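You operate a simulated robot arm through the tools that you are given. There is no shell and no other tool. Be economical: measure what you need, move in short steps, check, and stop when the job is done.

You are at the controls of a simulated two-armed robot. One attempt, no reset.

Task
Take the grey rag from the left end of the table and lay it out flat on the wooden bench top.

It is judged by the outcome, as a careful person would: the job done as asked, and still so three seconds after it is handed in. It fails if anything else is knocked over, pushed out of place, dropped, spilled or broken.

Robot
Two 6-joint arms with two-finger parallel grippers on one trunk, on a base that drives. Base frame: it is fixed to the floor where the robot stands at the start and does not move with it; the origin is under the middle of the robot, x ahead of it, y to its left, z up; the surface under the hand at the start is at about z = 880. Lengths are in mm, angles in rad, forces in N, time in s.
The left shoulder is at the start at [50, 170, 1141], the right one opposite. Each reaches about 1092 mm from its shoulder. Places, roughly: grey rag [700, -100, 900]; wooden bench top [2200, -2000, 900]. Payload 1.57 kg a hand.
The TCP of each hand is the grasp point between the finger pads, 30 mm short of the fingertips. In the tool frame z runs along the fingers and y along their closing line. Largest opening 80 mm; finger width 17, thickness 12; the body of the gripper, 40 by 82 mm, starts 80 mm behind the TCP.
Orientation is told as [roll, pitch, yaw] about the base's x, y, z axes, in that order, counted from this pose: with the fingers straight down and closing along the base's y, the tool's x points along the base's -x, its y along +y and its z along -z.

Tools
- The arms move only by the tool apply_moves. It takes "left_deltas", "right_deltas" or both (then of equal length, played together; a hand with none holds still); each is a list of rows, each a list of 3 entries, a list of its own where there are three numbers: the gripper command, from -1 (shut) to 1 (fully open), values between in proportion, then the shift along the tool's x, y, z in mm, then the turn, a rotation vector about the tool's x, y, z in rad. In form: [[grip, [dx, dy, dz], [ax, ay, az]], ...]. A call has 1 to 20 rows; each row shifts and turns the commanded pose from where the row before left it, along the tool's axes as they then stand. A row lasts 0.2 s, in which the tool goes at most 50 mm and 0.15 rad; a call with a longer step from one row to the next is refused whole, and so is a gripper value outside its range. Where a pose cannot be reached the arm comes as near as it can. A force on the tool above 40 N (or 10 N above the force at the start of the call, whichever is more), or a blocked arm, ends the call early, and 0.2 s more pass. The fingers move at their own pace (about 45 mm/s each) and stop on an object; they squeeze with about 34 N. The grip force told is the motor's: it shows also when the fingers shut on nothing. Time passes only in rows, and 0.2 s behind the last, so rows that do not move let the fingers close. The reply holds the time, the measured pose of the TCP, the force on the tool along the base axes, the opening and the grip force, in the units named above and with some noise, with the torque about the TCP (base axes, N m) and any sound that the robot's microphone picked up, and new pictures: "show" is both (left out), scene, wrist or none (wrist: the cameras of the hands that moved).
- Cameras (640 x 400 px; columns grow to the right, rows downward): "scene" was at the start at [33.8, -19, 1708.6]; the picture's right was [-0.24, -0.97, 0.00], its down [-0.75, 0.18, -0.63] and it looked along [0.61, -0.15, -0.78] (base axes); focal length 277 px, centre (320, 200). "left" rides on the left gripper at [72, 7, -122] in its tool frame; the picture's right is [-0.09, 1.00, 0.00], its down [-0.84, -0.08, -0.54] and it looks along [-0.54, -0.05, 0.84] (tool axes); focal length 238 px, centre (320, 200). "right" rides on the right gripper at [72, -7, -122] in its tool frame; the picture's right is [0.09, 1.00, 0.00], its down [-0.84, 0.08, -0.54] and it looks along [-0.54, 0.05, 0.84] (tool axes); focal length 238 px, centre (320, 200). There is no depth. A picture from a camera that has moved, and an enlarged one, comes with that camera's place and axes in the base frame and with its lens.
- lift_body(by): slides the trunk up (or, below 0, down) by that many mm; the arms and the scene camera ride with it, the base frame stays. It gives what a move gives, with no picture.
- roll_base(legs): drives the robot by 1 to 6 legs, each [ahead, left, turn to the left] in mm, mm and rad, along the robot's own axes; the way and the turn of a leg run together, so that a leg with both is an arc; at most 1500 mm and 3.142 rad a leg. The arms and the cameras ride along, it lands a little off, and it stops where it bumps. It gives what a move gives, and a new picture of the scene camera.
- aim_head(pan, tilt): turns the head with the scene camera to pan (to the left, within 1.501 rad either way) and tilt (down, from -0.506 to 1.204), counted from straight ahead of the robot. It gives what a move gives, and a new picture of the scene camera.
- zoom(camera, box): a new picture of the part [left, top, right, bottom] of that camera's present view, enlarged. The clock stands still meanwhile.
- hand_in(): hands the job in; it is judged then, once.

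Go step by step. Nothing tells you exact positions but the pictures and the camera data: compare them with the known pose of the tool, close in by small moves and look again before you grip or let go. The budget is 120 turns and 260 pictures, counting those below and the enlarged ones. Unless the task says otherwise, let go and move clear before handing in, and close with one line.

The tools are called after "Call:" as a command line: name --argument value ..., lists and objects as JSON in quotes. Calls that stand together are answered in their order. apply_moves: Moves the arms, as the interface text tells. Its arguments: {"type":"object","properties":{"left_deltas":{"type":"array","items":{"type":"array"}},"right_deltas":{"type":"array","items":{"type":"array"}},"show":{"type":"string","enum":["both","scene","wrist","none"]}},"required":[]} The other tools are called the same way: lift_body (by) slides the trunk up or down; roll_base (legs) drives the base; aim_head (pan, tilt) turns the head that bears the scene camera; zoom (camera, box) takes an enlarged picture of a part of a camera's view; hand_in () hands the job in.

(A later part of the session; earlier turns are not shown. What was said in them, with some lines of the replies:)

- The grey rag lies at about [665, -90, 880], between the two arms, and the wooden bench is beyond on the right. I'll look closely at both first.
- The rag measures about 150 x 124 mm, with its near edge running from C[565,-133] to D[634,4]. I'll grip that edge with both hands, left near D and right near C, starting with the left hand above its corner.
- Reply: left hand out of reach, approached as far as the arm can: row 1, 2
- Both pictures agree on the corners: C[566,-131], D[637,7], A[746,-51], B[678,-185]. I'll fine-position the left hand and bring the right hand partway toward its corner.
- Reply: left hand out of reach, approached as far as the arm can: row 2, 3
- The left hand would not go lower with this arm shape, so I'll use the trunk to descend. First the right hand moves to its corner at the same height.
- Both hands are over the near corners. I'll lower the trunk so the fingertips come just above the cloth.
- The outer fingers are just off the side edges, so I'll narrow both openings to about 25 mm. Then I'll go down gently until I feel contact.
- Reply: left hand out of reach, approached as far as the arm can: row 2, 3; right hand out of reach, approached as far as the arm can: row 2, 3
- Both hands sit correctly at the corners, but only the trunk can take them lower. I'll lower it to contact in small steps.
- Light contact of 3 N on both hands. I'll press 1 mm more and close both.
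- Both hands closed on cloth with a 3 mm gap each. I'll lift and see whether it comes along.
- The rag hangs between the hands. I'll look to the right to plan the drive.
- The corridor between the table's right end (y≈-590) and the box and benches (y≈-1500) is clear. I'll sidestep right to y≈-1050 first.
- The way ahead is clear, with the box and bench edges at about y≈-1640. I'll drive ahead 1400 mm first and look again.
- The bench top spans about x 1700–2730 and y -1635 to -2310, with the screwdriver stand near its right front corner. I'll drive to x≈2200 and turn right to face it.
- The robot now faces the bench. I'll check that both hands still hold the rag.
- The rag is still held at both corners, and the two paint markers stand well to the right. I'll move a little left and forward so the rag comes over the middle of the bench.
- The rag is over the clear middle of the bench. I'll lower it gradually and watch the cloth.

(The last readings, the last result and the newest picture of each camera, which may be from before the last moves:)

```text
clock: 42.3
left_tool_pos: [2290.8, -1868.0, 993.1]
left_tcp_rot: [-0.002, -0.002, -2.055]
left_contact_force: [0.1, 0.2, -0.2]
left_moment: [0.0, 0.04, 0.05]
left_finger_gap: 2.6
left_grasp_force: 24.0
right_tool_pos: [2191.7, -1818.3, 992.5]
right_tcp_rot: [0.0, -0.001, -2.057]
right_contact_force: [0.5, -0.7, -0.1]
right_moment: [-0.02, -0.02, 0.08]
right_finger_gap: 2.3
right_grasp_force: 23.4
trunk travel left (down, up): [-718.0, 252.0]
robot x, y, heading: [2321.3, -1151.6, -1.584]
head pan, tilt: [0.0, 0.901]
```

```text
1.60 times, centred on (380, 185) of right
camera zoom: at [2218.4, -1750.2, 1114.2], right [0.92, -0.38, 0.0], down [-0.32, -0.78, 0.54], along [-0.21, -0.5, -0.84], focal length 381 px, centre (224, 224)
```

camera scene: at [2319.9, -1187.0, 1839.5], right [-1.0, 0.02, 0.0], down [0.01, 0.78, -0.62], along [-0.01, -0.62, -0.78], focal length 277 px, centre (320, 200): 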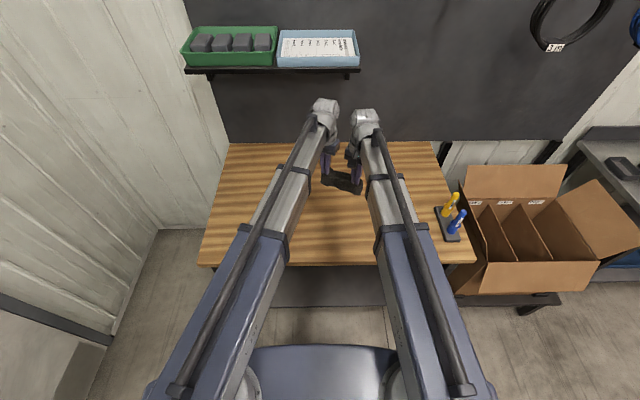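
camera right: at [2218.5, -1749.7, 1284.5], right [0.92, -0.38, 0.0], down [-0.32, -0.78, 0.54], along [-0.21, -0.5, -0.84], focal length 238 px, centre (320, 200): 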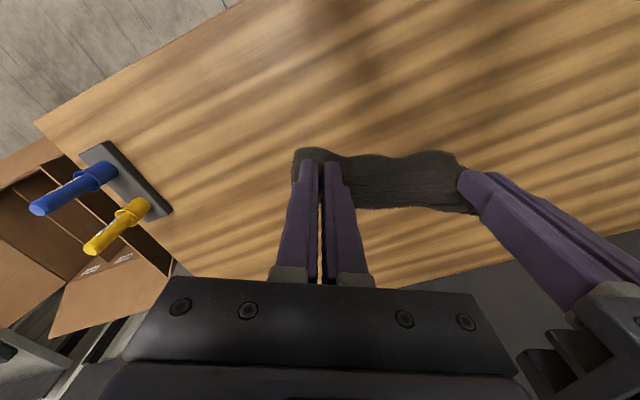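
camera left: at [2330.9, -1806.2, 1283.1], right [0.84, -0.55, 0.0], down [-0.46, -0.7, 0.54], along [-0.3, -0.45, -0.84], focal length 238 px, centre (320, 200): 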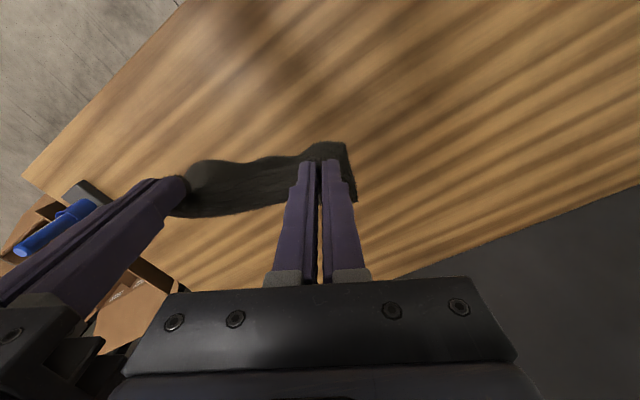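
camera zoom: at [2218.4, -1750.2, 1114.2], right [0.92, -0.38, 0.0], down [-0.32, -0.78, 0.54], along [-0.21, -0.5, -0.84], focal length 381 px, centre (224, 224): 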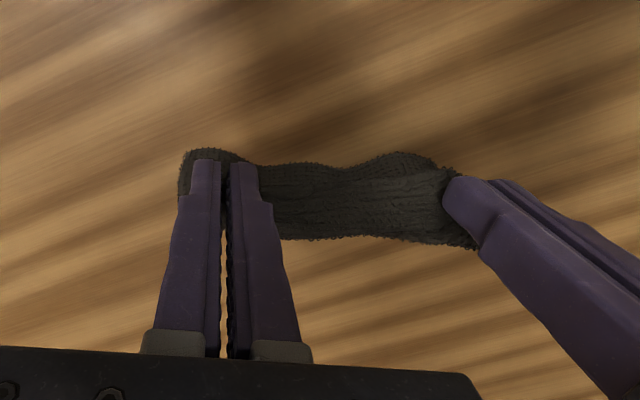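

The cloth drapes forward and down from the hands, which is good for laying. I'll keep lowering while pulling back toward the robot.

Call:
lift_body --by -25

Call:
zoom --camera "right" --box '[180, 60, 580, 310]'

```text
clock: 43.0
left_tool_pos: [2290.4, -1866.6, 968.0]
left_tcp_rot: [-0.004, 0.0, -2.057]
left_contact_force: [-0.8, -0.3, -0.1]
left_moment: [-0.02, 0.02, 0.0]
left_finger_gap: 2.5
left_grasp_force: 23.9
right_tool_pos: [2191.9, -1817.7, 968.2]
right_tcp_rot: [-0.001, 0.0, -2.055]
right_contact_force: [1.3, 0.0, 0.5]
right_moment: [-0.04, -0.05, 0.04]
right_finger_gap: 2.4
right_grasp_force: 24.4
trunk travel left (down, up): [-693.0, 277.0]
robot x, y, heading: [2319.5, -1149.0, -1.58]
head pan, tilt: [0.0, 0.901]
```

```text
1.60 times, centred on (380, 185) of right
camera zoom: at [2218.4, -1750.2, 1089.2], right [0.92, -0.38, 0.0], down [-0.32, -0.78, 0.54], along [-0.21, -0.5, -0.84], focal length 381 px, centre (224, 224)
```

zoom: 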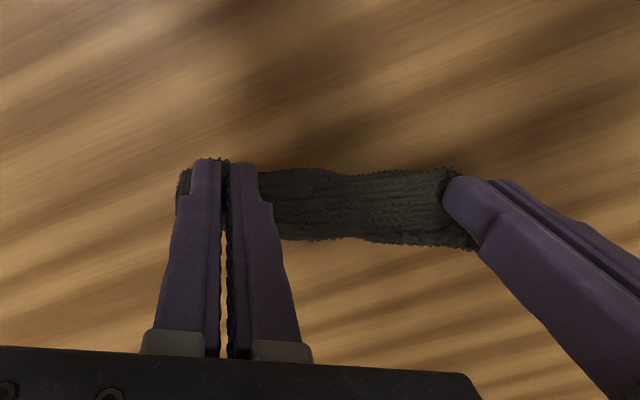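

The lower edge now touches the bench. I'll ease up slightly and pull back so the free edge trails forward instead of tucking under.

Call:
lift_body --by 12

Call:
apply_moves --left_deltas '[[-1, [10, 0, 0], [0, 0, 0]], [-1, [10, 0, 0], [0, 0, 0]], [-1, [10, 0, 0], [0, 0, 0]], [-1, [10, 0, 0], [0, 0, 0]]]' --right_deltas '[[-1, [10, 0, 0], [0, 0, 0]], [-1, [10, 0, 0], [0, 0, 0]], [-1, [10, 0, 0], [0, 0, 0]], [-1, [10, 0, 0], [0, 0, 0]]]'

```text
clock: 43.6
left_tool_pos: [2290.3, -1867.9, 979.0]
left_tcp_rot: [-0.003, 0.0, -2.056]
left_contact_force: [-1.0, 0.2, -0.7]
left_moment: [0.03, -0.02, 0.05]
left_finger_gap: 2.7
left_grasp_force: 24.3
right_tool_pos: [2191.1, -1817.1, 979.7]
right_tcp_rot: [0.0, 0.0, -2.056]
right_contact_force: [0.9, -0.4, -0.3]
right_moment: [0.01, -0.01, 0.05]
right_finger_gap: 2.4
right_grasp_force: 23.5
trunk travel left (down, up): [-705.0, 265.0]
robot x, y, heading: [2322.2, -1150.4, -1.588]
head pan, tilt: [0.0, 0.901]
```

```text
clock: 44.6
left_tool_pos: [2308.8, -1831.2, 979.9]
left_tcp_rot: [-0.003, -0.002, -2.058]
left_contact_force: [-0.9, 1.0, -0.4]
left_moment: [0.03, 0.0, 0.03]
left_finger_gap: 2.2
left_grasp_force: 23.3
right_tool_pos: [2210.5, -1783.0, 979.4]
right_tcp_rot: [0.001, 0.0, -2.057]
right_contact_force: [-0.4, 0.2, -0.2]
right_moment: [-0.02, -0.04, 0.07]
right_finger_gap: 2.6
right_grasp_force: 24.1
trunk travel left (down, up): [-705.0, 265.0]
robot x, y, heading: [2319.8, -1151.9, -1.588]
head pan, tilt: [0.0, 0.901]
camera scene: at [2319.8, -1187.8, 1656.5], right [-1.0, 0.02, 0.0], down [0.01, 0.78, -0.62], along [-0.01, -0.62, -0.78], focal length 277 px, centre (320, 200)
camera right: at [2237.3, -1714.3, 1101.2], right [0.92, -0.38, 0.0], down [-0.32, -0.78, 0.54], along [-0.21, -0.5, -0.84], focal length 238 px, centre (320, 200)
camera left: at [2348.9, -1770.8, 1099.8], right [0.84, -0.55, 0.0], down [-0.46, -0.7, 0.54], along [-0.3, -0.45, -0.84], focal length 238 px, centre (320, 200)
```

scene: 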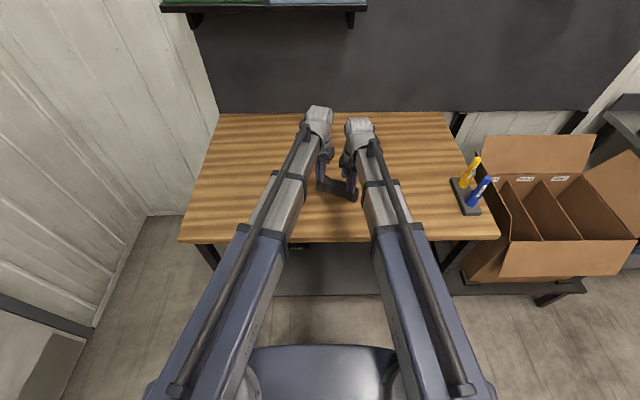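
right: 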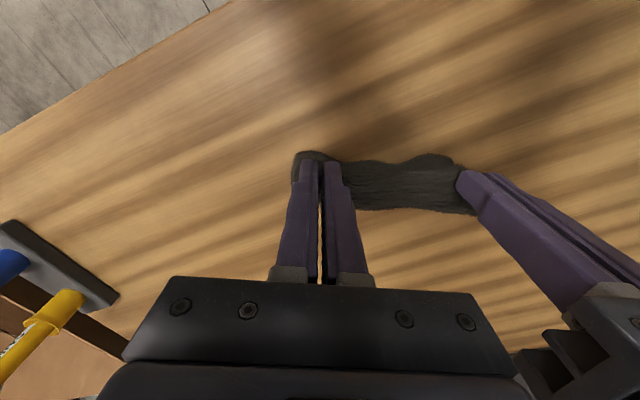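
left: 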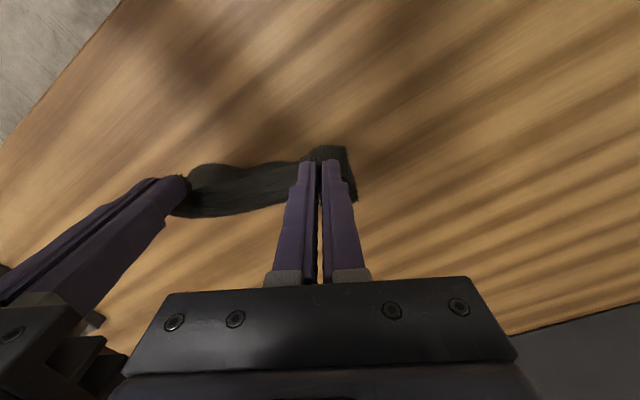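

Lowering pushes the bottom edge forward, which is what I want. I'll continue, alternating small drops and pulls.

Call:
lift_body --by -18

Call:
apply_moves --left_deltas '[[-1, [6, 0, 0], [0, 0, 0]], [-1, [6, 0, 0], [0, 0, 0]]]' --right_deltas '[[-1, [6, 0, 0], [0, 0, 0]], [-1, [6, 0, 0], [0, 0, 0]]]' --show "none"

Call:
lift_body --by -10

Call:
zoom --camera "right" --box '[180, 60, 580, 310]'

Call:
zoom --camera "scene" --box '[260, 120, 420, 220]'

```text
clock: 45.3
left_tool_pos: [2309.0, -1830.8, 962.0]
left_tcp_rot: [-0.003, -0.002, -2.056]
left_contact_force: [-0.4, 0.7, -0.3]
left_moment: [0.01, 0.03, 0.0]
left_finger_gap: 2.5
left_grasp_force: 24.1
right_tool_pos: [2210.3, -1782.7, 962.7]
right_tcp_rot: [0.0, 0.0, -2.056]
right_contact_force: [0.9, -0.5, 0.5]
right_moment: [0.0, 0.01, 0.1]
right_finger_gap: 2.2
right_grasp_force: 24.0
trunk travel left (down, up): [-687.0, 283.0]
robot x, y, heading: [2321.1, -1153.8, -1.582]
head pan, tilt: [0.0, 0.901]
```

```text
clock: 45.9
left_tool_pos: [2315.5, -1822.1, 961.3]
left_tcp_rot: [-0.004, -0.001, -2.057]
left_contact_force: [-0.4, 0.4, 0.2]
left_moment: [0.0, 0.04, 0.04]
left_finger_gap: 2.8
left_grasp_force: 23.3
right_tool_pos: [2216.5, -1771.2, 961.5]
right_tcp_rot: [0.001, -0.001, -2.059]
right_contact_force: [0.4, 0.5, -0.2]
right_moment: [-0.01, -0.03, 0.04]
right_finger_gap: 2.5
right_grasp_force: 23.8
trunk travel left (down, up): [-687.0, 283.0]
robot x, y, heading: [2321.3, -1149.7, -1.586]
head pan, tilt: [0.0, 0.901]
```

```text
clock: 46.4
left_tool_pos: [2315.1, -1821.0, 952.2]
left_tcp_rot: [-0.004, -0.002, -2.057]
left_contact_force: [-0.8, 1.1, -0.5]
left_moment: [0.0, 0.04, 0.01]
left_finger_gap: 2.5
left_grasp_force: 23.9
right_tool_pos: [2216.1, -1771.5, 951.2]
right_tcp_rot: [-0.001, 0.0, -2.056]
right_contact_force: [0.7, 0.0, 0.1]
right_moment: [-0.02, 0.0, 0.07]
right_finger_gap: 2.6
right_grasp_force: 23.9
trunk travel left (down, up): [-677.0, 293.0]
robot x, y, heading: [2320.1, -1150.1, -1.588]
head pan, tilt: [0.0, 0.901]
```

```text
1.60 times, centred on (380, 185) of right
camera zoom: at [2243.5, -1704.1, 1073.2], right [0.92, -0.38, 0.0], down [-0.32, -0.78, 0.54], along [-0.21, -0.5, -0.84], focal length 381 px, centre (224, 224)
```

zoom: 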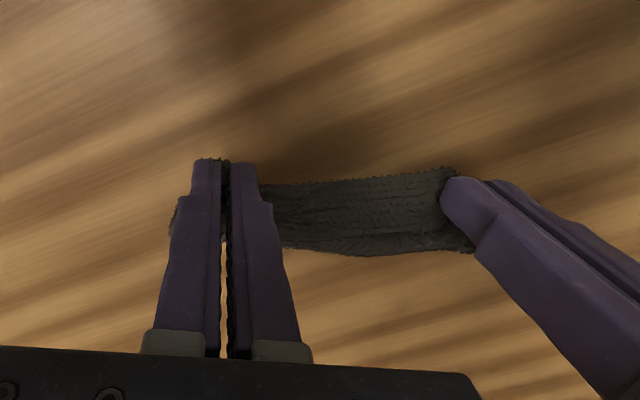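

```text
4.00 times, centred on (340, 170) of scene
camera zoom: at [2319.7, -1187.9, 1628.5], right [-1.0, 0.02, 0.0], down [0.01, 0.78, -0.62], along [-0.01, -0.62, -0.78], focal length 1109 px, centre (240, 320)
```

zoom: 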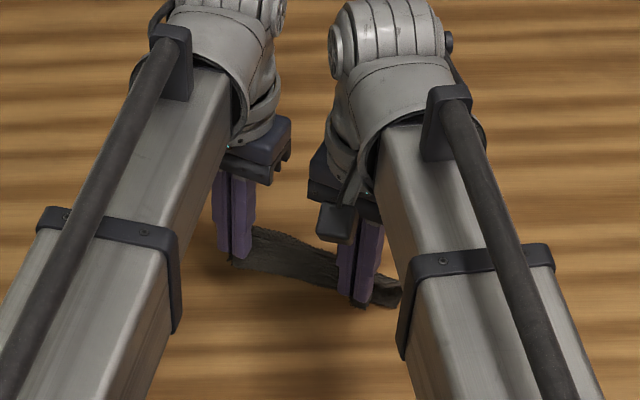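

The cloth is starting to spread forward. I'll keep pulling back and lowering.

Call:
apply_moves --left_deltas '[[-1, [6, 0, 0], [0, 0, 0]], [-1, [6, 0, 0], [0, 0, 0]], [-1, [6, 0, 0], [0, 0, 0]]]' --right_deltas '[[-1, [6, 0, 0], [0, 0, 0]], [-1, [6, 0, 0], [0, 0, 0]], [-1, [6, 0, 0], [0, 0, 0]]]' --show "none"

Call:
lift_body --by -8

Call:
zoom --camera "right" --box '[180, 60, 580, 310]'

Call:
zoom --camera "left" --box '[80, 60, 480, 310]'

```text
clock: 47.2
left_tool_pos: [2322.4, -1805.0, 951.7]
left_tcp_rot: [-0.003, -0.001, -2.057]
left_contact_force: [-0.5, 0.2, 0.1]
left_moment: [0.0, -0.01, 0.02]
left_finger_gap: 2.6
left_grasp_force: 23.3
right_tool_pos: [2225.0, -1754.7, 952.1]
right_tcp_rot: [0.0, -0.002, -2.057]
right_contact_force: [0.4, -0.9, 0.6]
right_moment: [0.01, -0.01, 0.0]
right_finger_gap: 2.0
right_grasp_force: 23.4
trunk travel left (down, up): [-677.0, 293.0]
robot x, y, heading: [2323.3, -1150.7, -1.588]
head pan, tilt: [0.0, 0.901]
```

```text
clock: 47.8
left_tool_pos: [2322.8, -1805.2, 942.8]
left_tcp_rot: [-0.003, -0.002, -2.056]
left_contact_force: [-0.4, -0.4, -0.7]
left_moment: [0.03, 0.02, 0.0]
left_finger_gap: 3.0
left_grasp_force: 23.9
right_tool_pos: [2224.9, -1755.7, 944.2]
right_tcp_rot: [0.0, 0.0, -2.057]
right_contact_force: [0.8, -0.1, 0.1]
right_moment: [-0.02, -0.02, 0.08]
right_finger_gap: 2.4
right_grasp_force: 24.2
trunk travel left (down, up): [-669.0, 301.0]
robot x, y, heading: [2321.0, -1155.0, -1.589]
head pan, tilt: [0.0, 0.901]
```

```text
1.60 times, centred on (380, 185) of right
camera zoom: at [2252.2, -1688.1, 1065.1], right [0.92, -0.38, 0.0], down [-0.32, -0.78, 0.54], along [-0.21, -0.5, -0.84], focal length 381 px, centre (224, 224)
```

zoom: 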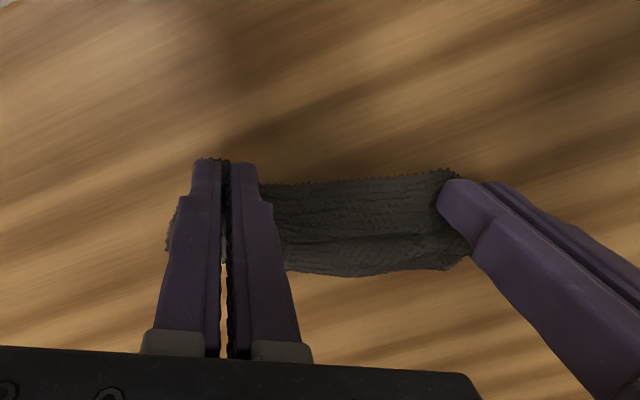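

```text
1.60 times, centred on (280, 185) of left
camera zoom: at [2362.0, -1745.2, 1063.8], right [0.84, -0.55, 0.0], down [-0.46, -0.7, 0.54], along [-0.3, -0.45, -0.84], focal length 381 px, centre (384, 224)
```

zoom: 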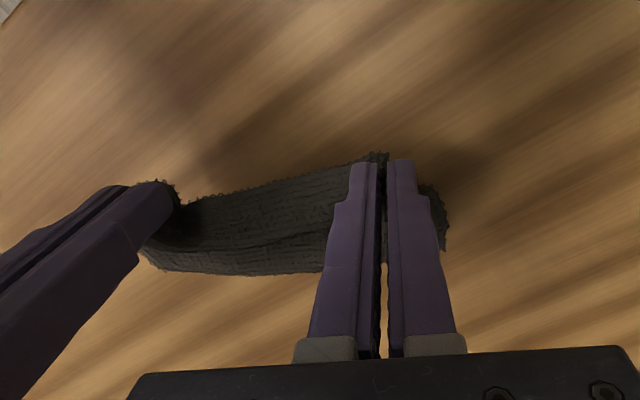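

The far part is now lying on the bench and unfolding forward. I'll continue.

Call:
apply_moves --left_deltas '[[-1, [6, 0, 0], [0, 0, 0]], [-1, [6, 0, 0], [0, 0, 0]], [-1, [6, 0, 0], [0, 0, 0]], [-1, [6, 0, 0], [0, 0, 0]]]' --right_deltas '[[-1, [6, 0, 0], [0, 0, 0]], [-1, [6, 0, 0], [0, 0, 0]], [-1, [6, 0, 0], [0, 0, 0]], [-1, [6, 0, 0], [0, 0, 0]]]' --show "none"

Call:
lift_body --by -7

Call:
zoom --camera "right" --box '[180, 60, 580, 310]'

Call:
zoom --camera "left" --box '[80, 60, 480, 310]'

```text
clock: 48.8
left_tool_pos: [2334.1, -1785.5, 942.6]
left_tcp_rot: [-0.003, -0.002, -2.057]
left_contact_force: [0.2, 0.5, 0.9]
left_moment: [0.02, 0.0, 0.01]
left_finger_gap: 2.7
left_grasp_force: 24.3
right_tool_pos: [2234.8, -1734.9, 943.9]
right_tcp_rot: [0.0, 0.0, -2.055]
right_contact_force: [1.1, -0.1, -0.1]
right_moment: [0.0, -0.04, 0.08]
right_finger_gap: 2.4
right_grasp_force: 23.9
trunk travel left (down, up): [-669.0, 301.0]
robot x, y, heading: [2318.6, -1152.1, -1.59]
head pan, tilt: [0.0, 0.901]
```

```text
clock: 49.4
left_tool_pos: [2333.6, -1784.9, 935.8]
left_tcp_rot: [-0.004, -0.002, -2.055]
left_contact_force: [-0.7, -0.3, 0.4]
left_moment: [0.03, 0.03, 0.07]
left_finger_gap: 2.5
left_grasp_force: 23.6
right_tool_pos: [2236.2, -1735.5, 936.1]
right_tcp_rot: [0.0, 0.0, -2.057]
right_contact_force: [-0.1, -0.8, 0.3]
right_moment: [-0.04, -0.02, 0.02]
right_finger_gap: 2.4
right_grasp_force: 23.3
trunk travel left (down, up): [-662.0, 308.0]
robot x, y, heading: [2316.6, -1150.0, -1.588]
head pan, tilt: [0.0, 0.901]
```

```text
1.60 times, centred on (380, 185) of right
camera zoom: at [2263.1, -1666.9, 1058.1], right [0.92, -0.38, 0.0], down [-0.32, -0.78, 0.54], along [-0.21, -0.5, -0.84], focal length 381 px, centre (224, 224)
```

zoom: 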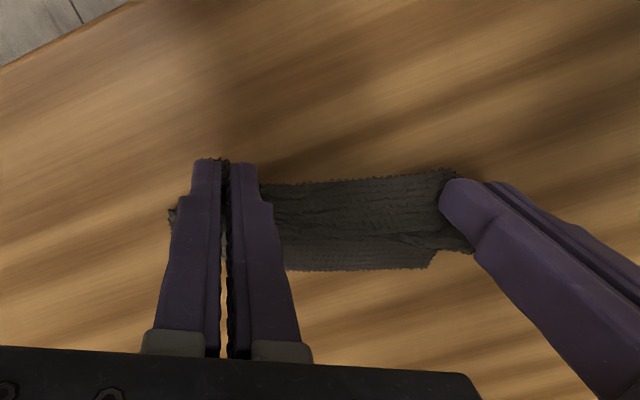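

```text
1.60 times, centred on (280, 185) of left
camera zoom: at [2373.6, -1724.1, 1056.8], right [0.84, -0.55, 0.0], down [-0.46, -0.7, 0.54], along [-0.3, -0.45, -0.84], focal length 381 px, centre (384, 224)
```

zoom: 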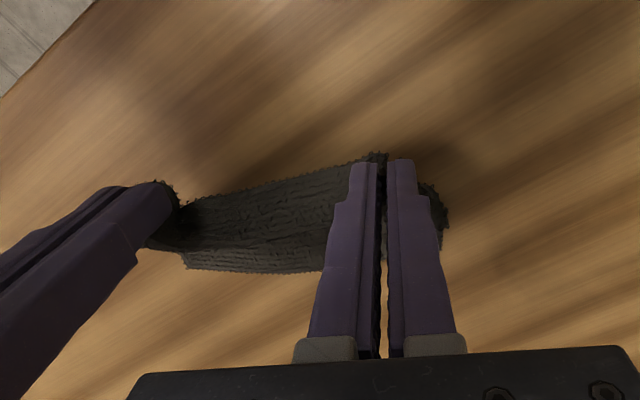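

Part of the cloth seems to be folding under instead of trailing forward. I'll set it down here, let go, and look before straightening it by pinning one end and dragging the other.

Call:
lift_body --by -5

Call:
apply_moves --left_deltas '[[-0.85, [0, 0, 0], [0, 0, 0]], [-0.7, [0, 0, 0], [0, 0, 0]], [-0.5, [0, 0, 0], [0, 0, 0]], [-0.5, [0, 0, 0], [0, 0, 0]]]' --right_deltas '[[-0.85, [0, 0, 0], [0, 0, 0]], [-0.7, [0, 0, 0], [0, 0, 0]], [-0.5, [0, 0, 0], [0, 0, 0]], [-0.5, [0, 0, 0], [0, 0, 0]]]' --show "none"

Call:
lift_body --by 120

Call:
zoom --camera "right" --box '[180, 60, 580, 310]'

Call:
zoom --camera "left" --box '[80, 60, 480, 310]'

```text
clock: 49.9
left_tool_pos: [2333.9, -1785.0, 931.2]
left_tcp_rot: [-0.002, -0.002, -2.057]
left_contact_force: [-0.2, 1.1, -0.3]
left_moment: [0.02, 0.01, 0.02]
left_finger_gap: 2.4
left_grasp_force: 23.9
right_tool_pos: [2235.0, -1735.5, 931.1]
right_tcp_rot: [0.0, 0.0, -2.057]
right_contact_force: [0.2, -0.3, 0.2]
right_moment: [0.01, -0.01, 0.05]
right_finger_gap: 2.4
right_grasp_force: 23.8
trunk travel left (down, up): [-657.0, 313.0]
robot x, y, heading: [2321.3, -1153.0, -1.589]
head pan, tilt: [0.0, 0.901]
```

```text
clock: 50.9
left_tool_pos: [2333.2, -1783.8, 931.8]
left_tcp_rot: [-0.005, -0.001, -2.057]
left_contact_force: [-0.2, 0.2, 0.6]
left_moment: [0.01, 0.0, -0.02]
left_finger_gap: 20.0
left_grasp_force: 0.0
right_tool_pos: [2235.4, -1733.9, 931.9]
right_tcp_rot: [-0.001, 0.0, -2.055]
right_contact_force: [0.0, -0.4, -0.8]
right_moment: [0.0, 0.0, 0.03]
right_finger_gap: 20.0
right_grasp_force: 0.0
trunk travel left (down, up): [-657.0, 313.0]
robot x, y, heading: [2321.4, -1152.7, -1.587]
head pan, tilt: [0.0, 0.901]
```

```text
clock: 52.4
left_tool_pos: [2333.5, -1785.8, 1052.3]
left_tcp_rot: [-0.004, 0.001, -2.059]
left_contact_force: [-0.2, 0.2, 0.6]
left_moment: [0.0, 0.02, 0.0]
left_finger_gap: 20.4
left_grasp_force: 0.1
right_tool_pos: [2236.0, -1734.5, 1051.6]
right_tcp_rot: [-0.001, 0.0, -2.056]
right_contact_force: [0.8, -0.5, 0.4]
right_moment: [0.02, -0.03, -0.01]
right_finger_gap: 19.9
right_grasp_force: 0.2
trunk travel left (down, up): [-777.0, 193.0]
robot x, y, heading: [2321.0, -1150.4, -1.583]
head pan, tilt: [0.0, 0.901]
```

```text
1.60 times, centred on (380, 185) of right
camera zoom: at [2263.0, -1667.1, 1173.0], right [0.92, -0.38, 0.0], down [-0.32, -0.78, 0.54], along [-0.21, -0.5, -0.84], focal length 381 px, centre (224, 224)
```

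zoom: 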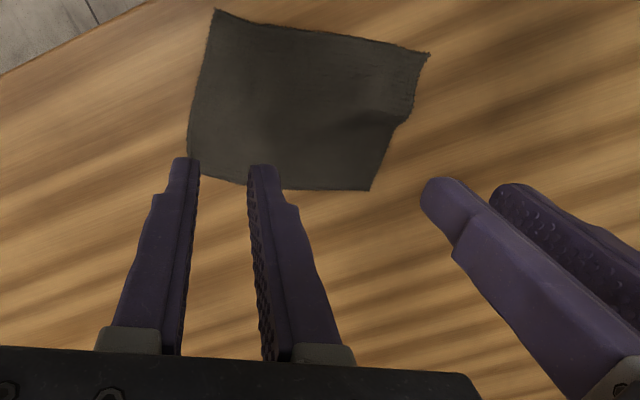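

```text
1.60 times, centred on (280, 185) of left
camera zoom: at [2373.6, -1724.2, 1171.6], right [0.84, -0.55, 0.0], down [-0.46, -0.7, 0.54], along [-0.3, -0.45, -0.84], focal length 381 px, centre (384, 224)
```

zoom: 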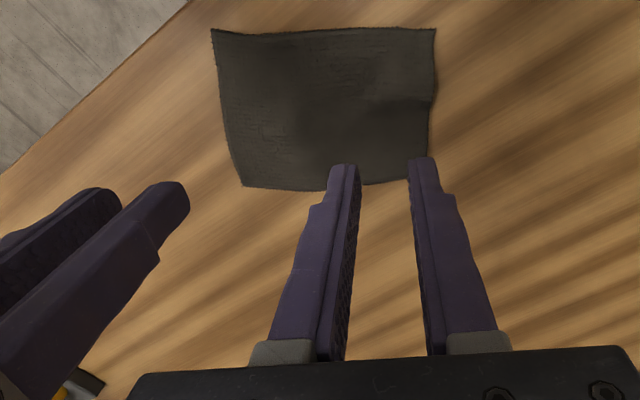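

After release the rag sprang out nearly flat, about 150 x 111 mm. I'll check for leftover wrinkles at the right edge.

Call:
lift_body --by 60

Call:
zoom --camera "right" --box '[260, 60, 460, 185]'

Call:
zoom --camera "left" --box '[180, 50, 380, 175]'

Call:
zoom --camera "scene" --box '[260, 120, 420, 220]'

```text
clock: 53.4
left_tool_pos: [2334.0, -1785.6, 1111.3]
left_tcp_rot: [-0.004, -0.001, -2.058]
left_contact_force: [0.3, 0.5, -0.4]
left_moment: [0.0, -0.01, -0.01]
left_finger_gap: 20.0
left_grasp_force: 0.1
right_tool_pos: [2234.3, -1734.4, 1111.7]
right_tcp_rot: [0.0, 0.0, -2.056]
right_contact_force: [0.1, 0.0, 0.0]
right_moment: [0.01, 0.04, 0.06]
right_finger_gap: 20.0
right_grasp_force: 0.1
trunk travel left (down, up): [-837.0, 133.0]
robot x, y, heading: [2323.1, -1151.1, -1.583]
head pan, tilt: [0.0, 0.901]
```

```text
3.20 times, centred on (360, 122) of right
camera zoom: at [2263.0, -1667.1, 1233.0], right [0.92, -0.38, 0.0], down [-0.32, -0.78, 0.54], along [-0.21, -0.5, -0.84], focal length 763 px, centre (192, 448)
```

zoom: 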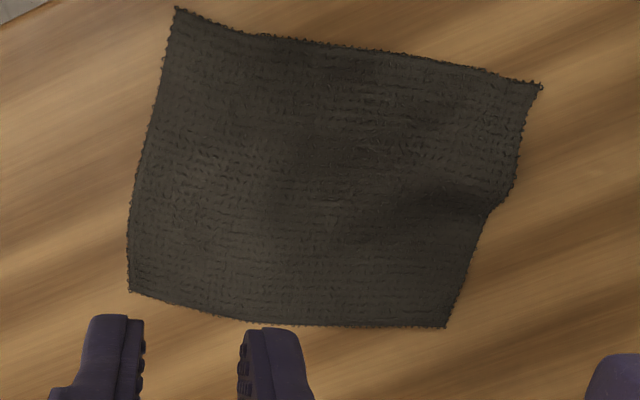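

```text
3.20 times, centred on (280, 112) of left
camera zoom: at [2373.6, -1724.2, 1231.6], right [0.84, -0.55, 0.0], down [-0.46, -0.7, 0.54], along [-0.3, -0.45, -0.84], focal length 763 px, centre (448, 480)
```

zoom: 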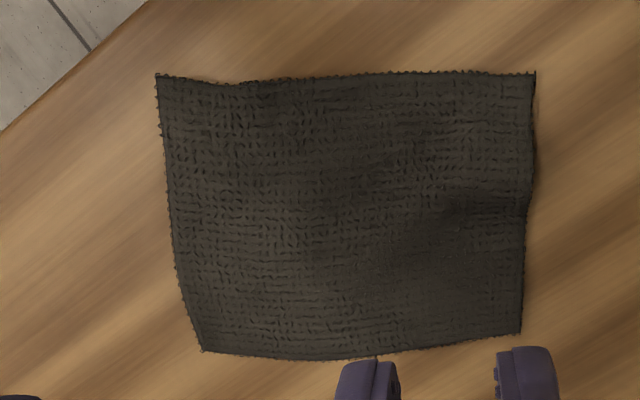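

```text
4.00 times, centred on (340, 170) of scene
camera zoom: at [2319.7, -1188.2, 1788.4], right [-1.0, 0.02, 0.0], down [0.01, 0.78, -0.62], along [-0.01, -0.62, -0.78], focal length 1109 px, centre (240, 320)
```

zoom: 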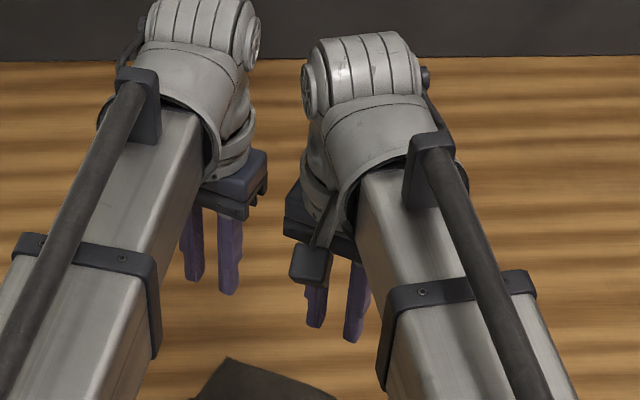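

The rag lies nearly flat, with one small ridge running in from its left side. I'll smooth it by pinning the near part with the right fingertips and drawing the far left part outward with the left ones.

Call:
apply_moves --left_deltas '[[-1, [-16, 0, 0], [0, 0, 0]], [-1, [-16, 0, 0], [0, 0, 0]], [-1, [-16.5, 0, 0], [0, 0, 0]]]' --right_deltas '[[-1, [8, 4.5, 0], [0, 0, 0]], [-1, [8, 4.5, 0], [0, 0, 0]], [-1, [7.3, 4.3, 0], [0, 0, 0]]]' --show "none"

Call:
lift_body --by -160

Call:
zoom --camera "right" --box '[180, 60, 580, 310]'

Call:
zoom --camera "left" --box '[80, 60, 480, 310]'

```text
clock: 54.2
left_tool_pos: [2310.0, -1827.7, 1111.1]
left_tcp_rot: [-0.003, -0.001, -2.056]
left_contact_force: [0.4, 0.5, 0.0]
left_moment: [-0.03, -0.07, 0.0]
left_finger_gap: 0.1
left_grasp_force: 21.5
right_tool_pos: [2259.3, -1720.5, 1110.3]
right_tcp_rot: [0.001, 0.0, -2.059]
right_contact_force: [-0.2, -0.4, -0.2]
right_moment: [0.02, -0.04, -0.01]
right_finger_gap: 0.2
right_grasp_force: 21.6
trunk travel left (down, up): [-837.0, 133.0]
robot x, y, heading: [2318.9, -1155.5, -1.584]
head pan, tilt: [0.0, 0.901]
```

```text
clock: 56.0
left_tool_pos: [2310.2, -1827.3, 951.0]
left_tcp_rot: [-0.004, -0.001, -2.059]
left_contact_force: [0.1, -0.1, -0.3]
left_moment: [0.03, -0.02, 0.0]
left_finger_gap: 0.0
left_grasp_force: 21.4
right_tool_pos: [2258.6, -1719.5, 952.0]
right_tcp_rot: [-0.001, 0.001, -2.056]
right_contact_force: [-0.3, -0.2, -1.5]
right_moment: [0.0, 0.0, 0.01]
right_finger_gap: 0.1
right_grasp_force: 21.3
trunk travel left (down, up): [-677.0, 293.0]
robot x, y, heading: [2317.1, -1153.1, -1.589]
head pan, tilt: [0.0, 0.901]
```

```text
1.60 times, centred on (380, 185) of right
camera zoom: at [2285.5, -1652.9, 1073.2], right [0.92, -0.38, 0.0], down [-0.32, -0.78, 0.54], along [-0.21, -0.5, -0.84], focal length 381 px, centre (224, 224)
```

zoom: 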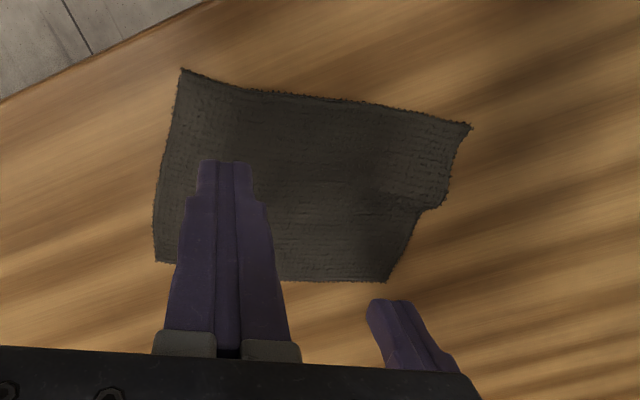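

```text
1.60 times, centred on (280, 185) of left
camera zoom: at [2350.0, -1767.0, 1071.8], right [0.84, -0.55, 0.0], down [-0.46, -0.7, 0.54], along [-0.3, -0.45, -0.84], focal length 381 px, centre (384, 224)
```

zoom: 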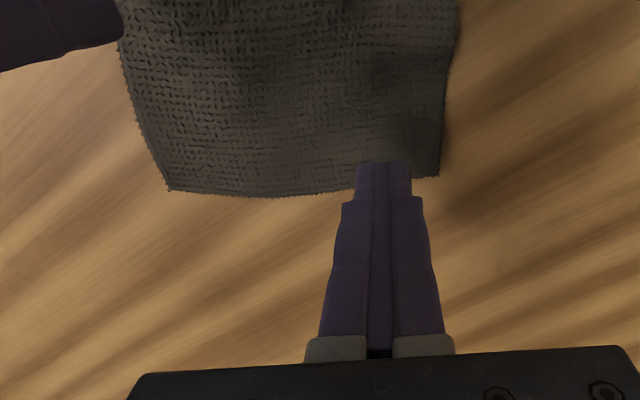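

Both fingertips are over the intended spots. I'll lower to contact.

Call:
lift_body --by -24

Call:
lift_body --by -4

```text
clock: 56.7
left_tool_pos: [2310.0, -1827.2, 927.9]
left_tcp_rot: [-0.003, -0.001, -2.058]
left_contact_force: [0.2, -0.4, -0.8]
left_moment: [-0.02, -0.05, -0.01]
left_finger_gap: 0.0
left_grasp_force: 21.4
right_tool_pos: [2259.1, -1719.9, 927.7]
right_tcp_rot: [0.0, 0.002, -2.058]
right_contact_force: [-0.3, -0.3, 0.6]
right_moment: [0.01, 0.04, 0.02]
right_finger_gap: 0.2
right_grasp_force: 20.8
trunk travel left (down, up): [-653.0, 317.0]
robot x, y, heading: [2322.9, -1152.4, -1.591]
head pan, tilt: [0.0, 0.901]
```

```text
clock: 57.3
left_tool_pos: [2310.0, -1827.1, 923.1]
left_tcp_rot: [-0.002, -0.002, -2.057]
left_contact_force: [-0.6, 0.7, 0.0]
left_moment: [0.01, -0.01, 0.03]
left_finger_gap: 0.2
left_grasp_force: 21.5
right_tool_pos: [2257.6, -1720.0, 923.4]
right_tcp_rot: [0.0, -0.001, -2.056]
right_contact_force: [-0.1, 0.1, -0.1]
right_moment: [0.03, -0.01, 0.04]
right_finger_gap: 0.0
right_grasp_force: 21.6
trunk travel left (down, up): [-649.0, 321.0]
robot x, y, heading: [2320.3, -1148.0, -1.588]
head pan, tilt: [0.0, 0.901]
```

Call:
lift_body --by -4

Call:
lift_body --by -3

```text
clock: 57.8
left_tool_pos: [2310.3, -1826.8, 919.2]
left_tcp_rot: [-0.004, -0.002, -2.058]
left_contact_force: [-0.4, -0.3, 0.2]
left_moment: [0.01, 0.03, 0.04]
left_finger_gap: 0.0
left_grasp_force: 21.0
right_tool_pos: [2259.0, -1720.1, 919.2]
right_tcp_rot: [0.001, -0.002, -2.056]
right_contact_force: [-0.5, -1.0, 0.1]
right_moment: [-0.02, 0.02, 0.03]
right_finger_gap: 0.0
right_grasp_force: 21.1
trunk travel left (down, up): [-645.0, 325.0]
robot x, y, heading: [2319.8, -1153.0, -1.586]
head pan, tilt: [0.0, 0.901]
```

```text
clock: 58.3
left_tool_pos: [2309.7, -1828.1, 916.8]
left_tcp_rot: [-0.004, -0.001, -2.057]
left_contact_force: [0.4, -0.8, -0.7]
left_moment: [-0.02, -0.02, -0.02]
left_finger_gap: 0.0
left_grasp_force: 21.3
right_tool_pos: [2257.0, -1721.4, 916.6]
right_tcp_rot: [0.0, 0.001, -2.058]
right_contact_force: [-0.2, 0.2, -0.5]
right_moment: [0.0, 0.0, 0.04]
right_finger_gap: 0.0
right_grasp_force: 21.6
trunk travel left (down, up): [-642.0, 328.0]
robot x, y, heading: [2319.8, -1151.4, -1.592]
head pan, tilt: [0.0, 0.901]
```

Call:
lift_body --by -4

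Call:
lift_body --by -3

Call:
zoom --camera "left" --box '[80, 60, 480, 310]'

```text
clock: 58.9
left_tool_pos: [2310.6, -1828.1, 914.0]
left_tcp_rot: [-0.003, -0.002, -2.058]
left_contact_force: [0.2, -0.6, -0.1]
left_moment: [0.01, -0.01, 0.03]
left_finger_gap: 0.0
left_grasp_force: 21.2
right_tool_pos: [2258.1, -1719.9, 911.8]
right_tcp_rot: [0.0, -0.001, -2.055]
right_contact_force: [0.7, 0.1, 0.0]
right_moment: [-0.02, 0.01, -0.01]
right_finger_gap: 0.0
right_grasp_force: 21.5
trunk travel left (down, up): [-638.0, 332.0]
robot x, y, heading: [2319.4, -1152.6, -1.586]
head pan, tilt: [0.0, 0.901]
```

```text
clock: 59.4
left_tool_pos: [2311.0, -1828.7, 909.1]
left_tcp_rot: [-0.003, -0.002, -2.058]
left_contact_force: [-0.3, -0.2, -0.3]
left_moment: [-0.04, -0.02, -0.01]
left_finger_gap: 0.4
left_grasp_force: 21.5
right_tool_pos: [2257.0, -1720.3, 911.3]
right_tcp_rot: [0.0, 0.0, -2.056]
right_contact_force: [-0.1, 0.0, -0.1]
right_moment: [-0.01, 0.01, 0.0]
right_finger_gap: 0.0
right_grasp_force: 21.3
trunk travel left (down, up): [-635.0, 335.0]
robot x, y, heading: [2320.5, -1150.8, -1.588]
head pan, tilt: [0.0, 0.901]
```

```text
1.60 times, centred on (280, 185) of left
camera zoom: at [2350.0, -1767.0, 1029.7], right [0.84, -0.55, 0.0], down [-0.46, -0.7, 0.54], along [-0.3, -0.45, -0.84], focal length 381 px, centre (384, 224)
```

zoom: 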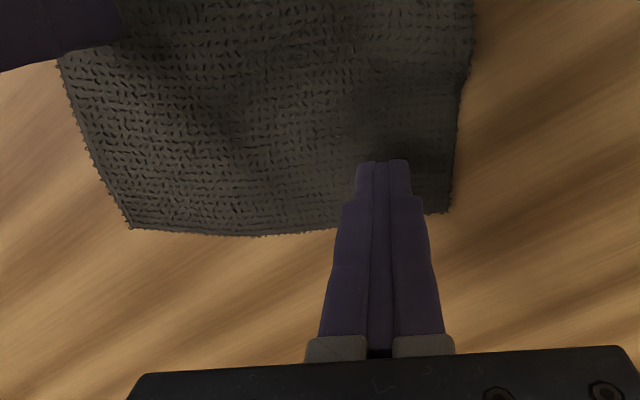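

Call:
lift_body --by -4

Call:
lift_body --by -3

Call:
lift_body --by -3

```text
clock: 59.9
left_tool_pos: [2309.6, -1827.9, 905.8]
left_tcp_rot: [-0.004, -0.003, -2.055]
left_contact_force: [-0.3, 0.6, 0.3]
left_moment: [-0.01, -0.03, 0.02]
left_finger_gap: 0.1
left_grasp_force: 21.1
right_tool_pos: [2258.6, -1720.0, 905.2]
right_tcp_rot: [-0.001, 0.0, -2.057]
right_contact_force: [-0.4, 0.3, 0.1]
right_moment: [-0.01, -0.02, -0.01]
right_finger_gap: 0.0
right_grasp_force: 21.6
trunk travel left (down, up): [-631.0, 339.0]
robot x, y, heading: [2318.7, -1152.3, -1.584]
head pan, tilt: [0.0, 0.901]
```

```text
clock: 60.4
left_tool_pos: [2309.9, -1827.9, 902.0]
left_tcp_rot: [-0.004, 0.0, -2.059]
left_contact_force: [0.6, -0.3, 0.5]
left_moment: [-0.02, 0.02, -0.03]
left_finger_gap: 0.1
left_grasp_force: 21.1
right_tool_pos: [2258.3, -1720.4, 902.7]
right_tcp_rot: [-0.001, -0.001, -2.057]
right_contact_force: [0.2, -0.3, -0.3]
right_moment: [-0.02, -0.01, -0.01]
right_finger_gap: 0.0
right_grasp_force: 21.6
trunk travel left (down, up): [-628.0, 342.0]
robot x, y, heading: [2321.9, -1147.5, -1.581]
head pan, tilt: [0.0, 0.901]
```

```text
clock: 60.9
left_tool_pos: [2310.1, -1827.1, 899.5]
left_tcp_rot: [-0.004, -0.003, -2.058]
left_contact_force: [0.2, 0.1, -0.5]
left_moment: [0.03, -0.03, -0.01]
left_finger_gap: 0.1
left_grasp_force: 20.9
right_tool_pos: [2258.7, -1721.1, 900.0]
right_tcp_rot: [0.0, -0.001, -2.056]
right_contact_force: [0.0, 0.2, -0.6]
right_moment: [-0.03, 0.01, 0.03]
right_finger_gap: 0.0
right_grasp_force: 21.3
trunk travel left (down, up): [-625.0, 345.0]
robot x, y, heading: [2320.8, -1150.4, -1.586]
head pan, tilt: [0.0, 0.901]
```

Call:
lift_body --by -4

Call:
lift_body --by -3

Call:
zoom --camera "right" --box '[180, 60, 580, 310]'

```text
clock: 61.5
left_tool_pos: [2310.0, -1827.5, 895.1]
left_tcp_rot: [-0.003, -0.001, -2.059]
left_contact_force: [-0.3, 1.1, 0.0]
left_moment: [-0.01, 0.0, 0.01]
left_finger_gap: 0.0
left_grasp_force: 21.6
right_tool_pos: [2258.2, -1721.2, 895.6]
right_tcp_rot: [0.0, 0.001, -2.058]
right_contact_force: [0.2, 0.4, -0.1]
right_moment: [-0.02, 0.02, 0.0]
right_finger_gap: 0.1
right_grasp_force: 21.3
trunk travel left (down, up): [-621.0, 349.0]
robot x, y, heading: [2320.6, -1153.4, -1.586]
head pan, tilt: [0.0, 0.901]
```

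```text
clock: 62.0
left_tool_pos: [2311.0, -1827.6, 893.1]
left_tcp_rot: [-0.002, -0.003, -2.056]
left_contact_force: [-0.4, -3.2, 8.0]
left_moment: [-0.07, -0.01, -0.01]
left_finger_gap: 0.0
left_grasp_force: 21.7
right_tool_pos: [2257.0, -1719.2, 892.9]
right_tcp_rot: [-0.001, -0.001, -2.056]
right_contact_force: [-0.9, -2.8, 10.7]
right_moment: [-0.07, -0.01, 0.0]
right_finger_gap: 0.1
right_grasp_force: 21.3
trunk travel left (down, up): [-618.0, 352.0]
robot x, y, heading: [2319.6, -1157.0, -1.586]
head pan, tilt: [0.0, 0.901]
```

```text
1.60 times, centred on (380, 185) of right
camera zoom: at [2285.5, -1652.6, 1014.8], right [0.92, -0.38, 0.0], down [-0.32, -0.78, 0.54], along [-0.21, -0.5, -0.84], focal length 381 px, centre (224, 224)
```

zoom: 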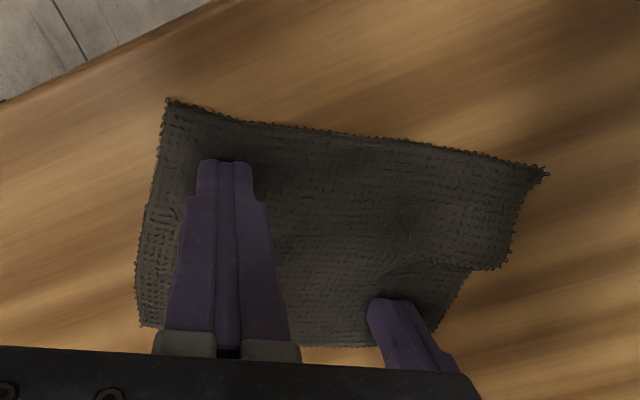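

Contact is at about z=862, so the bench is lower than I took it to be and the rag is close to full size. Now the left fingertips draw the cloth gently outward.

Call:
apply_moves --left_deltas '[[-1, [-3, 1, 0], [0, 0, 0]], [-1, [-3, 1, 0], [0, 0, 0]], [-1, [-3, 1, 0], [0, 0, 0]], [-1, [-3, 1, 0], [0, 0, 0]]]' --show "none"

Call:
zoom --camera "right" --box '[180, 60, 580, 310]'

```text
clock: 63.0
left_tool_pos: [2308.6, -1840.5, 893.2]
left_tcp_rot: [-0.004, -0.002, -2.058]
left_contact_force: [0.6, 2.9, 8.7]
left_moment: [0.08, 0.0, -0.01]
left_finger_gap: 0.0
left_grasp_force: 21.0
right_tool_pos: [2258.0, -1719.6, 892.9]
right_tcp_rot: [0.0, -0.001, -2.056]
right_contact_force: [-0.8, -3.4, 12.3]
right_moment: [-0.1, -0.02, -0.05]
right_finger_gap: 0.3
right_grasp_force: 21.6
trunk travel left (down, up): [-618.0, 352.0]
robot x, y, heading: [2320.7, -1152.9, -1.583]
head pan, tilt: [0.0, 0.901]
```

```text
1.60 times, centred on (380, 185) of right
camera zoom: at [2285.6, -1652.0, 1014.7], right [0.92, -0.38, 0.0], down [-0.32, -0.78, 0.54], along [-0.21, -0.5, -0.84], focal length 381 px, centre (224, 224)
```

zoom: 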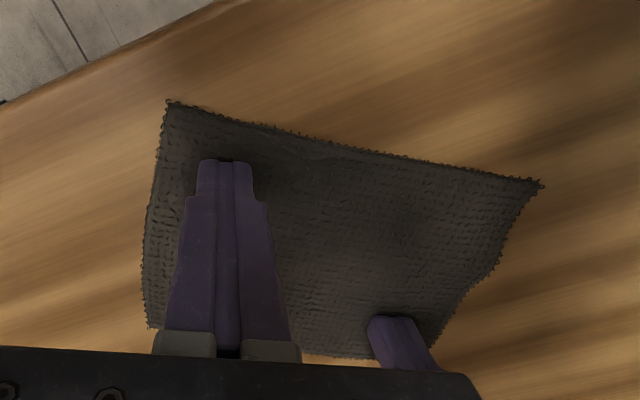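

The ridge is nearly gone. A touch more, then I lift clear and check.

Call:
apply_moves --left_deltas '[[-1, [-2, 1, 0], [0, 0, 0]], [-1, [-2, 1, 0], [0, 0, 0]]]' --show "none"

Call:
lift_body --by 180

Call:
zoom --camera "right" --box '[220, 60, 460, 210]'

Call:
zoom --camera "left" --box '[180, 30, 420, 180]'

```text
clock: 63.6
left_tool_pos: [2308.1, -1845.3, 893.6]
left_tcp_rot: [-0.004, -0.002, -2.057]
left_contact_force: [-0.8, 3.1, 7.3]
left_moment: [0.09, 0.0, -0.04]
left_finger_gap: 0.0
left_grasp_force: 21.3
right_tool_pos: [2258.1, -1719.3, 893.1]
right_tcp_rot: [0.001, -0.001, -2.058]
right_contact_force: [0.1, -5.0, 11.6]
right_moment: [-0.14, -0.01, -0.02]
right_finger_gap: 0.1
right_grasp_force: 21.3
trunk travel left (down, up): [-618.0, 352.0]
robot x, y, heading: [2319.2, -1149.2, -1.585]
head pan, tilt: [0.0, 0.901]
```

```text
clock: 65.6
left_tool_pos: [2308.8, -1845.9, 1072.2]
left_tcp_rot: [-0.003, 0.0, -2.059]
left_contact_force: [0.2, -0.3, -0.6]
left_moment: [0.02, 0.01, 0.03]
left_finger_gap: 0.0
left_grasp_force: 21.4
right_tool_pos: [2257.0, -1721.0, 1073.0]
right_tcp_rot: [0.0, -0.001, -2.054]
right_contact_force: [1.1, 0.6, 0.0]
right_moment: [-0.02, -0.01, 0.03]
right_finger_gap: 0.0
right_grasp_force: 21.2
trunk travel left (down, up): [-798.0, 172.0]
robot x, y, heading: [2322.8, -1149.9, -1.585]
head pan, tilt: [0.0, 0.901]
```

```text
2.67 times, centred on (340, 135) of right
camera zoom: at [2285.5, -1653.1, 1194.0], right [0.92, -0.38, 0.0], down [-0.32, -0.78, 0.54], along [-0.21, -0.5, -0.84], focal length 636 px, centre (267, 373)
```

zoom: 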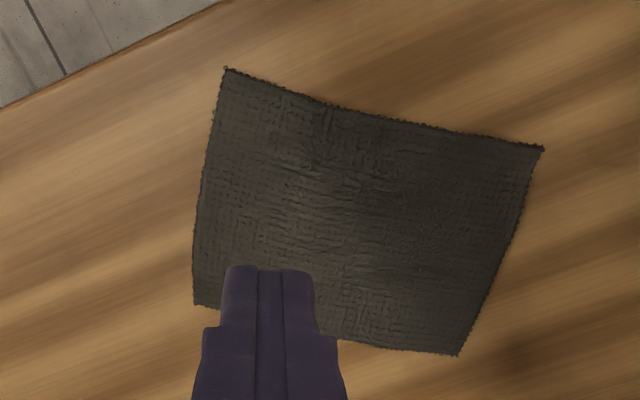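

```text
2.67 times, centred on (300, 105) of left
camera zoom: at [2348.2, -1785.1, 1192.6], right [0.84, -0.55, 0.0], down [-0.46, -0.7, 0.54], along [-0.3, -0.45, -0.84], focal length 636 px, centre (373, 453)
```

zoom: 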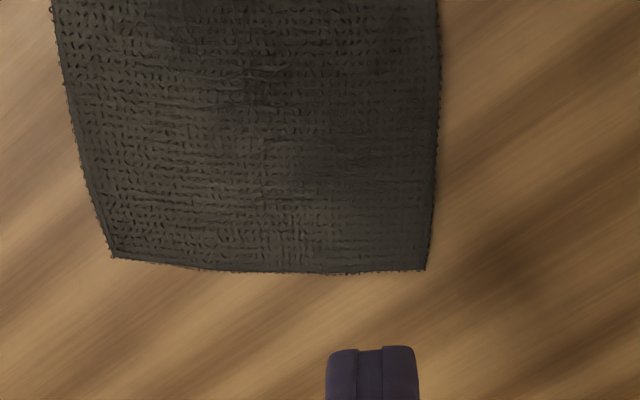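

The rag is flat now. I'll back away from the bench and take a last look.

Call:
roll_base --legs '[[-350, 0, 0]]'

Call:
zoom --camera "scene" --box '[160, 0, 560, 250]'

```text
clock: 67.9
left_tool_pos: [2317.1, -1491.2, 1074.3]
left_tcp_rot: [-0.003, -0.002, -2.049]
left_contact_force: [0.4, -0.4, 0.2]
left_moment: [-0.02, -0.03, 0.0]
left_finger_gap: 0.1
left_grasp_force: 21.2
right_tool_pos: [2267.2, -1366.7, 1072.9]
right_tcp_rot: [0.0, 0.001, -2.048]
right_contact_force: [-0.1, -0.2, -0.4]
right_moment: [-0.02, 0.01, -0.01]
right_finger_gap: 0.0
right_grasp_force: 21.1
trunk travel left (down, up): [-798.0, 172.0]
robot x, y, heading: [2319.6, -798.8, -1.58]
head pan, tilt: [0.0, 0.901]
camera scene: at [2324.3, -833.2, 1749.5], right [-1.0, 0.01, 0.0], down [0.01, 0.78, -0.62], along [-0.01, -0.62, -0.78], focal length 277 px, centre (320, 200)
```

scene: 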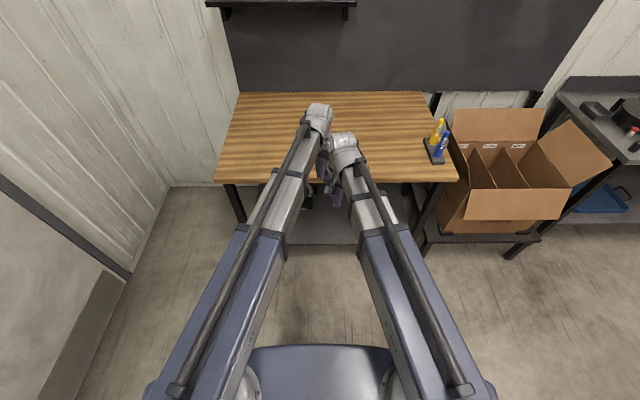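

```text
1.60 times, centred on (360, 125) of scene
camera zoom: at [2324.3, -833.2, 1749.5], right [-1.0, 0.01, 0.0], down [0.01, 0.78, -0.62], along [-0.01, -0.62, -0.78], focal length 444 px, centre (256, 320)
```

zoom: 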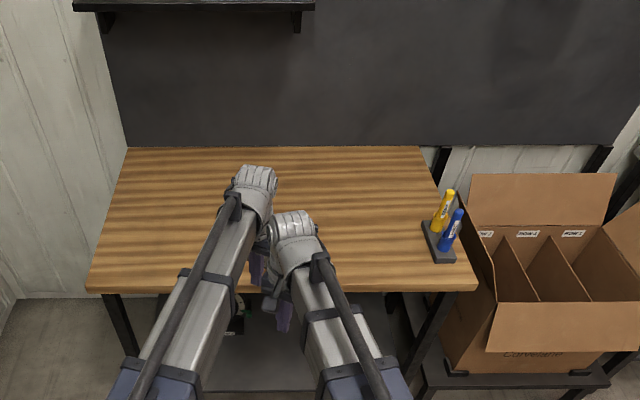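

The arms hide the rag from the head, so I'll check with a wrist camera.

Call:
zoom --camera "left" --box '[0, 0, 640, 400]'

Call:
roll_base --legs '[[0, 300, 0]]'

```text
1.00 times, centred on (320, 200) of left (not enlarged: the box is as wide or as high as the picture)
camera zoom: at [2357.3, -1430.4, 1193.3], right [0.84, -0.54, 0.0], down [-0.45, -0.71, 0.54], along [-0.3, -0.46, -0.84], focal length 238 px, centre (320, 200)
```

zoom: 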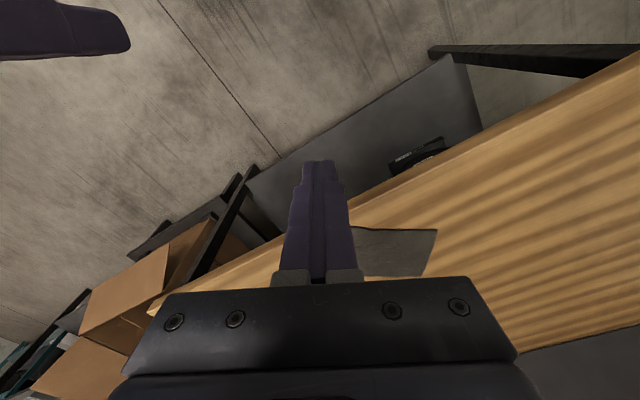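

```text
clock: 69.9
left_tool_pos: [2614.9, -1495.7, 1073.3]
left_tcp_rot: [-0.003, -0.001, -2.055]
left_contact_force: [-0.1, 0.2, 0.2]
left_moment: [-0.02, 0.0, 0.03]
left_finger_gap: 0.1
left_grasp_force: 21.6
right_tool_pos: [2564.0, -1370.9, 1073.0]
right_tcp_rot: [-0.003, 0.0, -2.054]
right_contact_force: [1.7, 0.5, 0.4]
right_moment: [-0.04, 0.04, 0.01]
right_finger_gap: 0.1
right_grasp_force: 21.6
trunk travel left (down, up): [-798.0, 172.0]
robot x, y, heading: [2623.0, -801.8, -1.581]
head pan, tilt: [0.0, 0.901]
camera scene: at [2625.1, -837.9, 1749.5], right [-1.0, 0.01, 0.0], down [0.01, 0.78, -0.62], along [-0.01, -0.62, -0.78], focal length 277 px, centre (320, 200)
```

scene: 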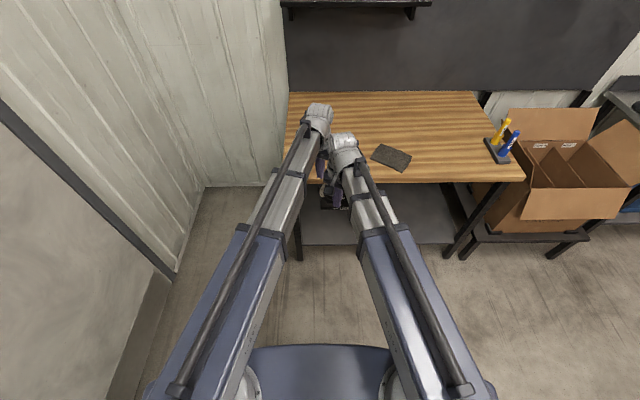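

The rag lies flat and wholly on the bench top, the markers are untouched and the hands are clear. I'm handing in.

Call:
hand_in

```text
The job is handed in.
```

The grey rag is spread flat on the wooden bench top, fully on the surface with its nearest corner about 45 mm from the front edge; I saw nothing else moved.
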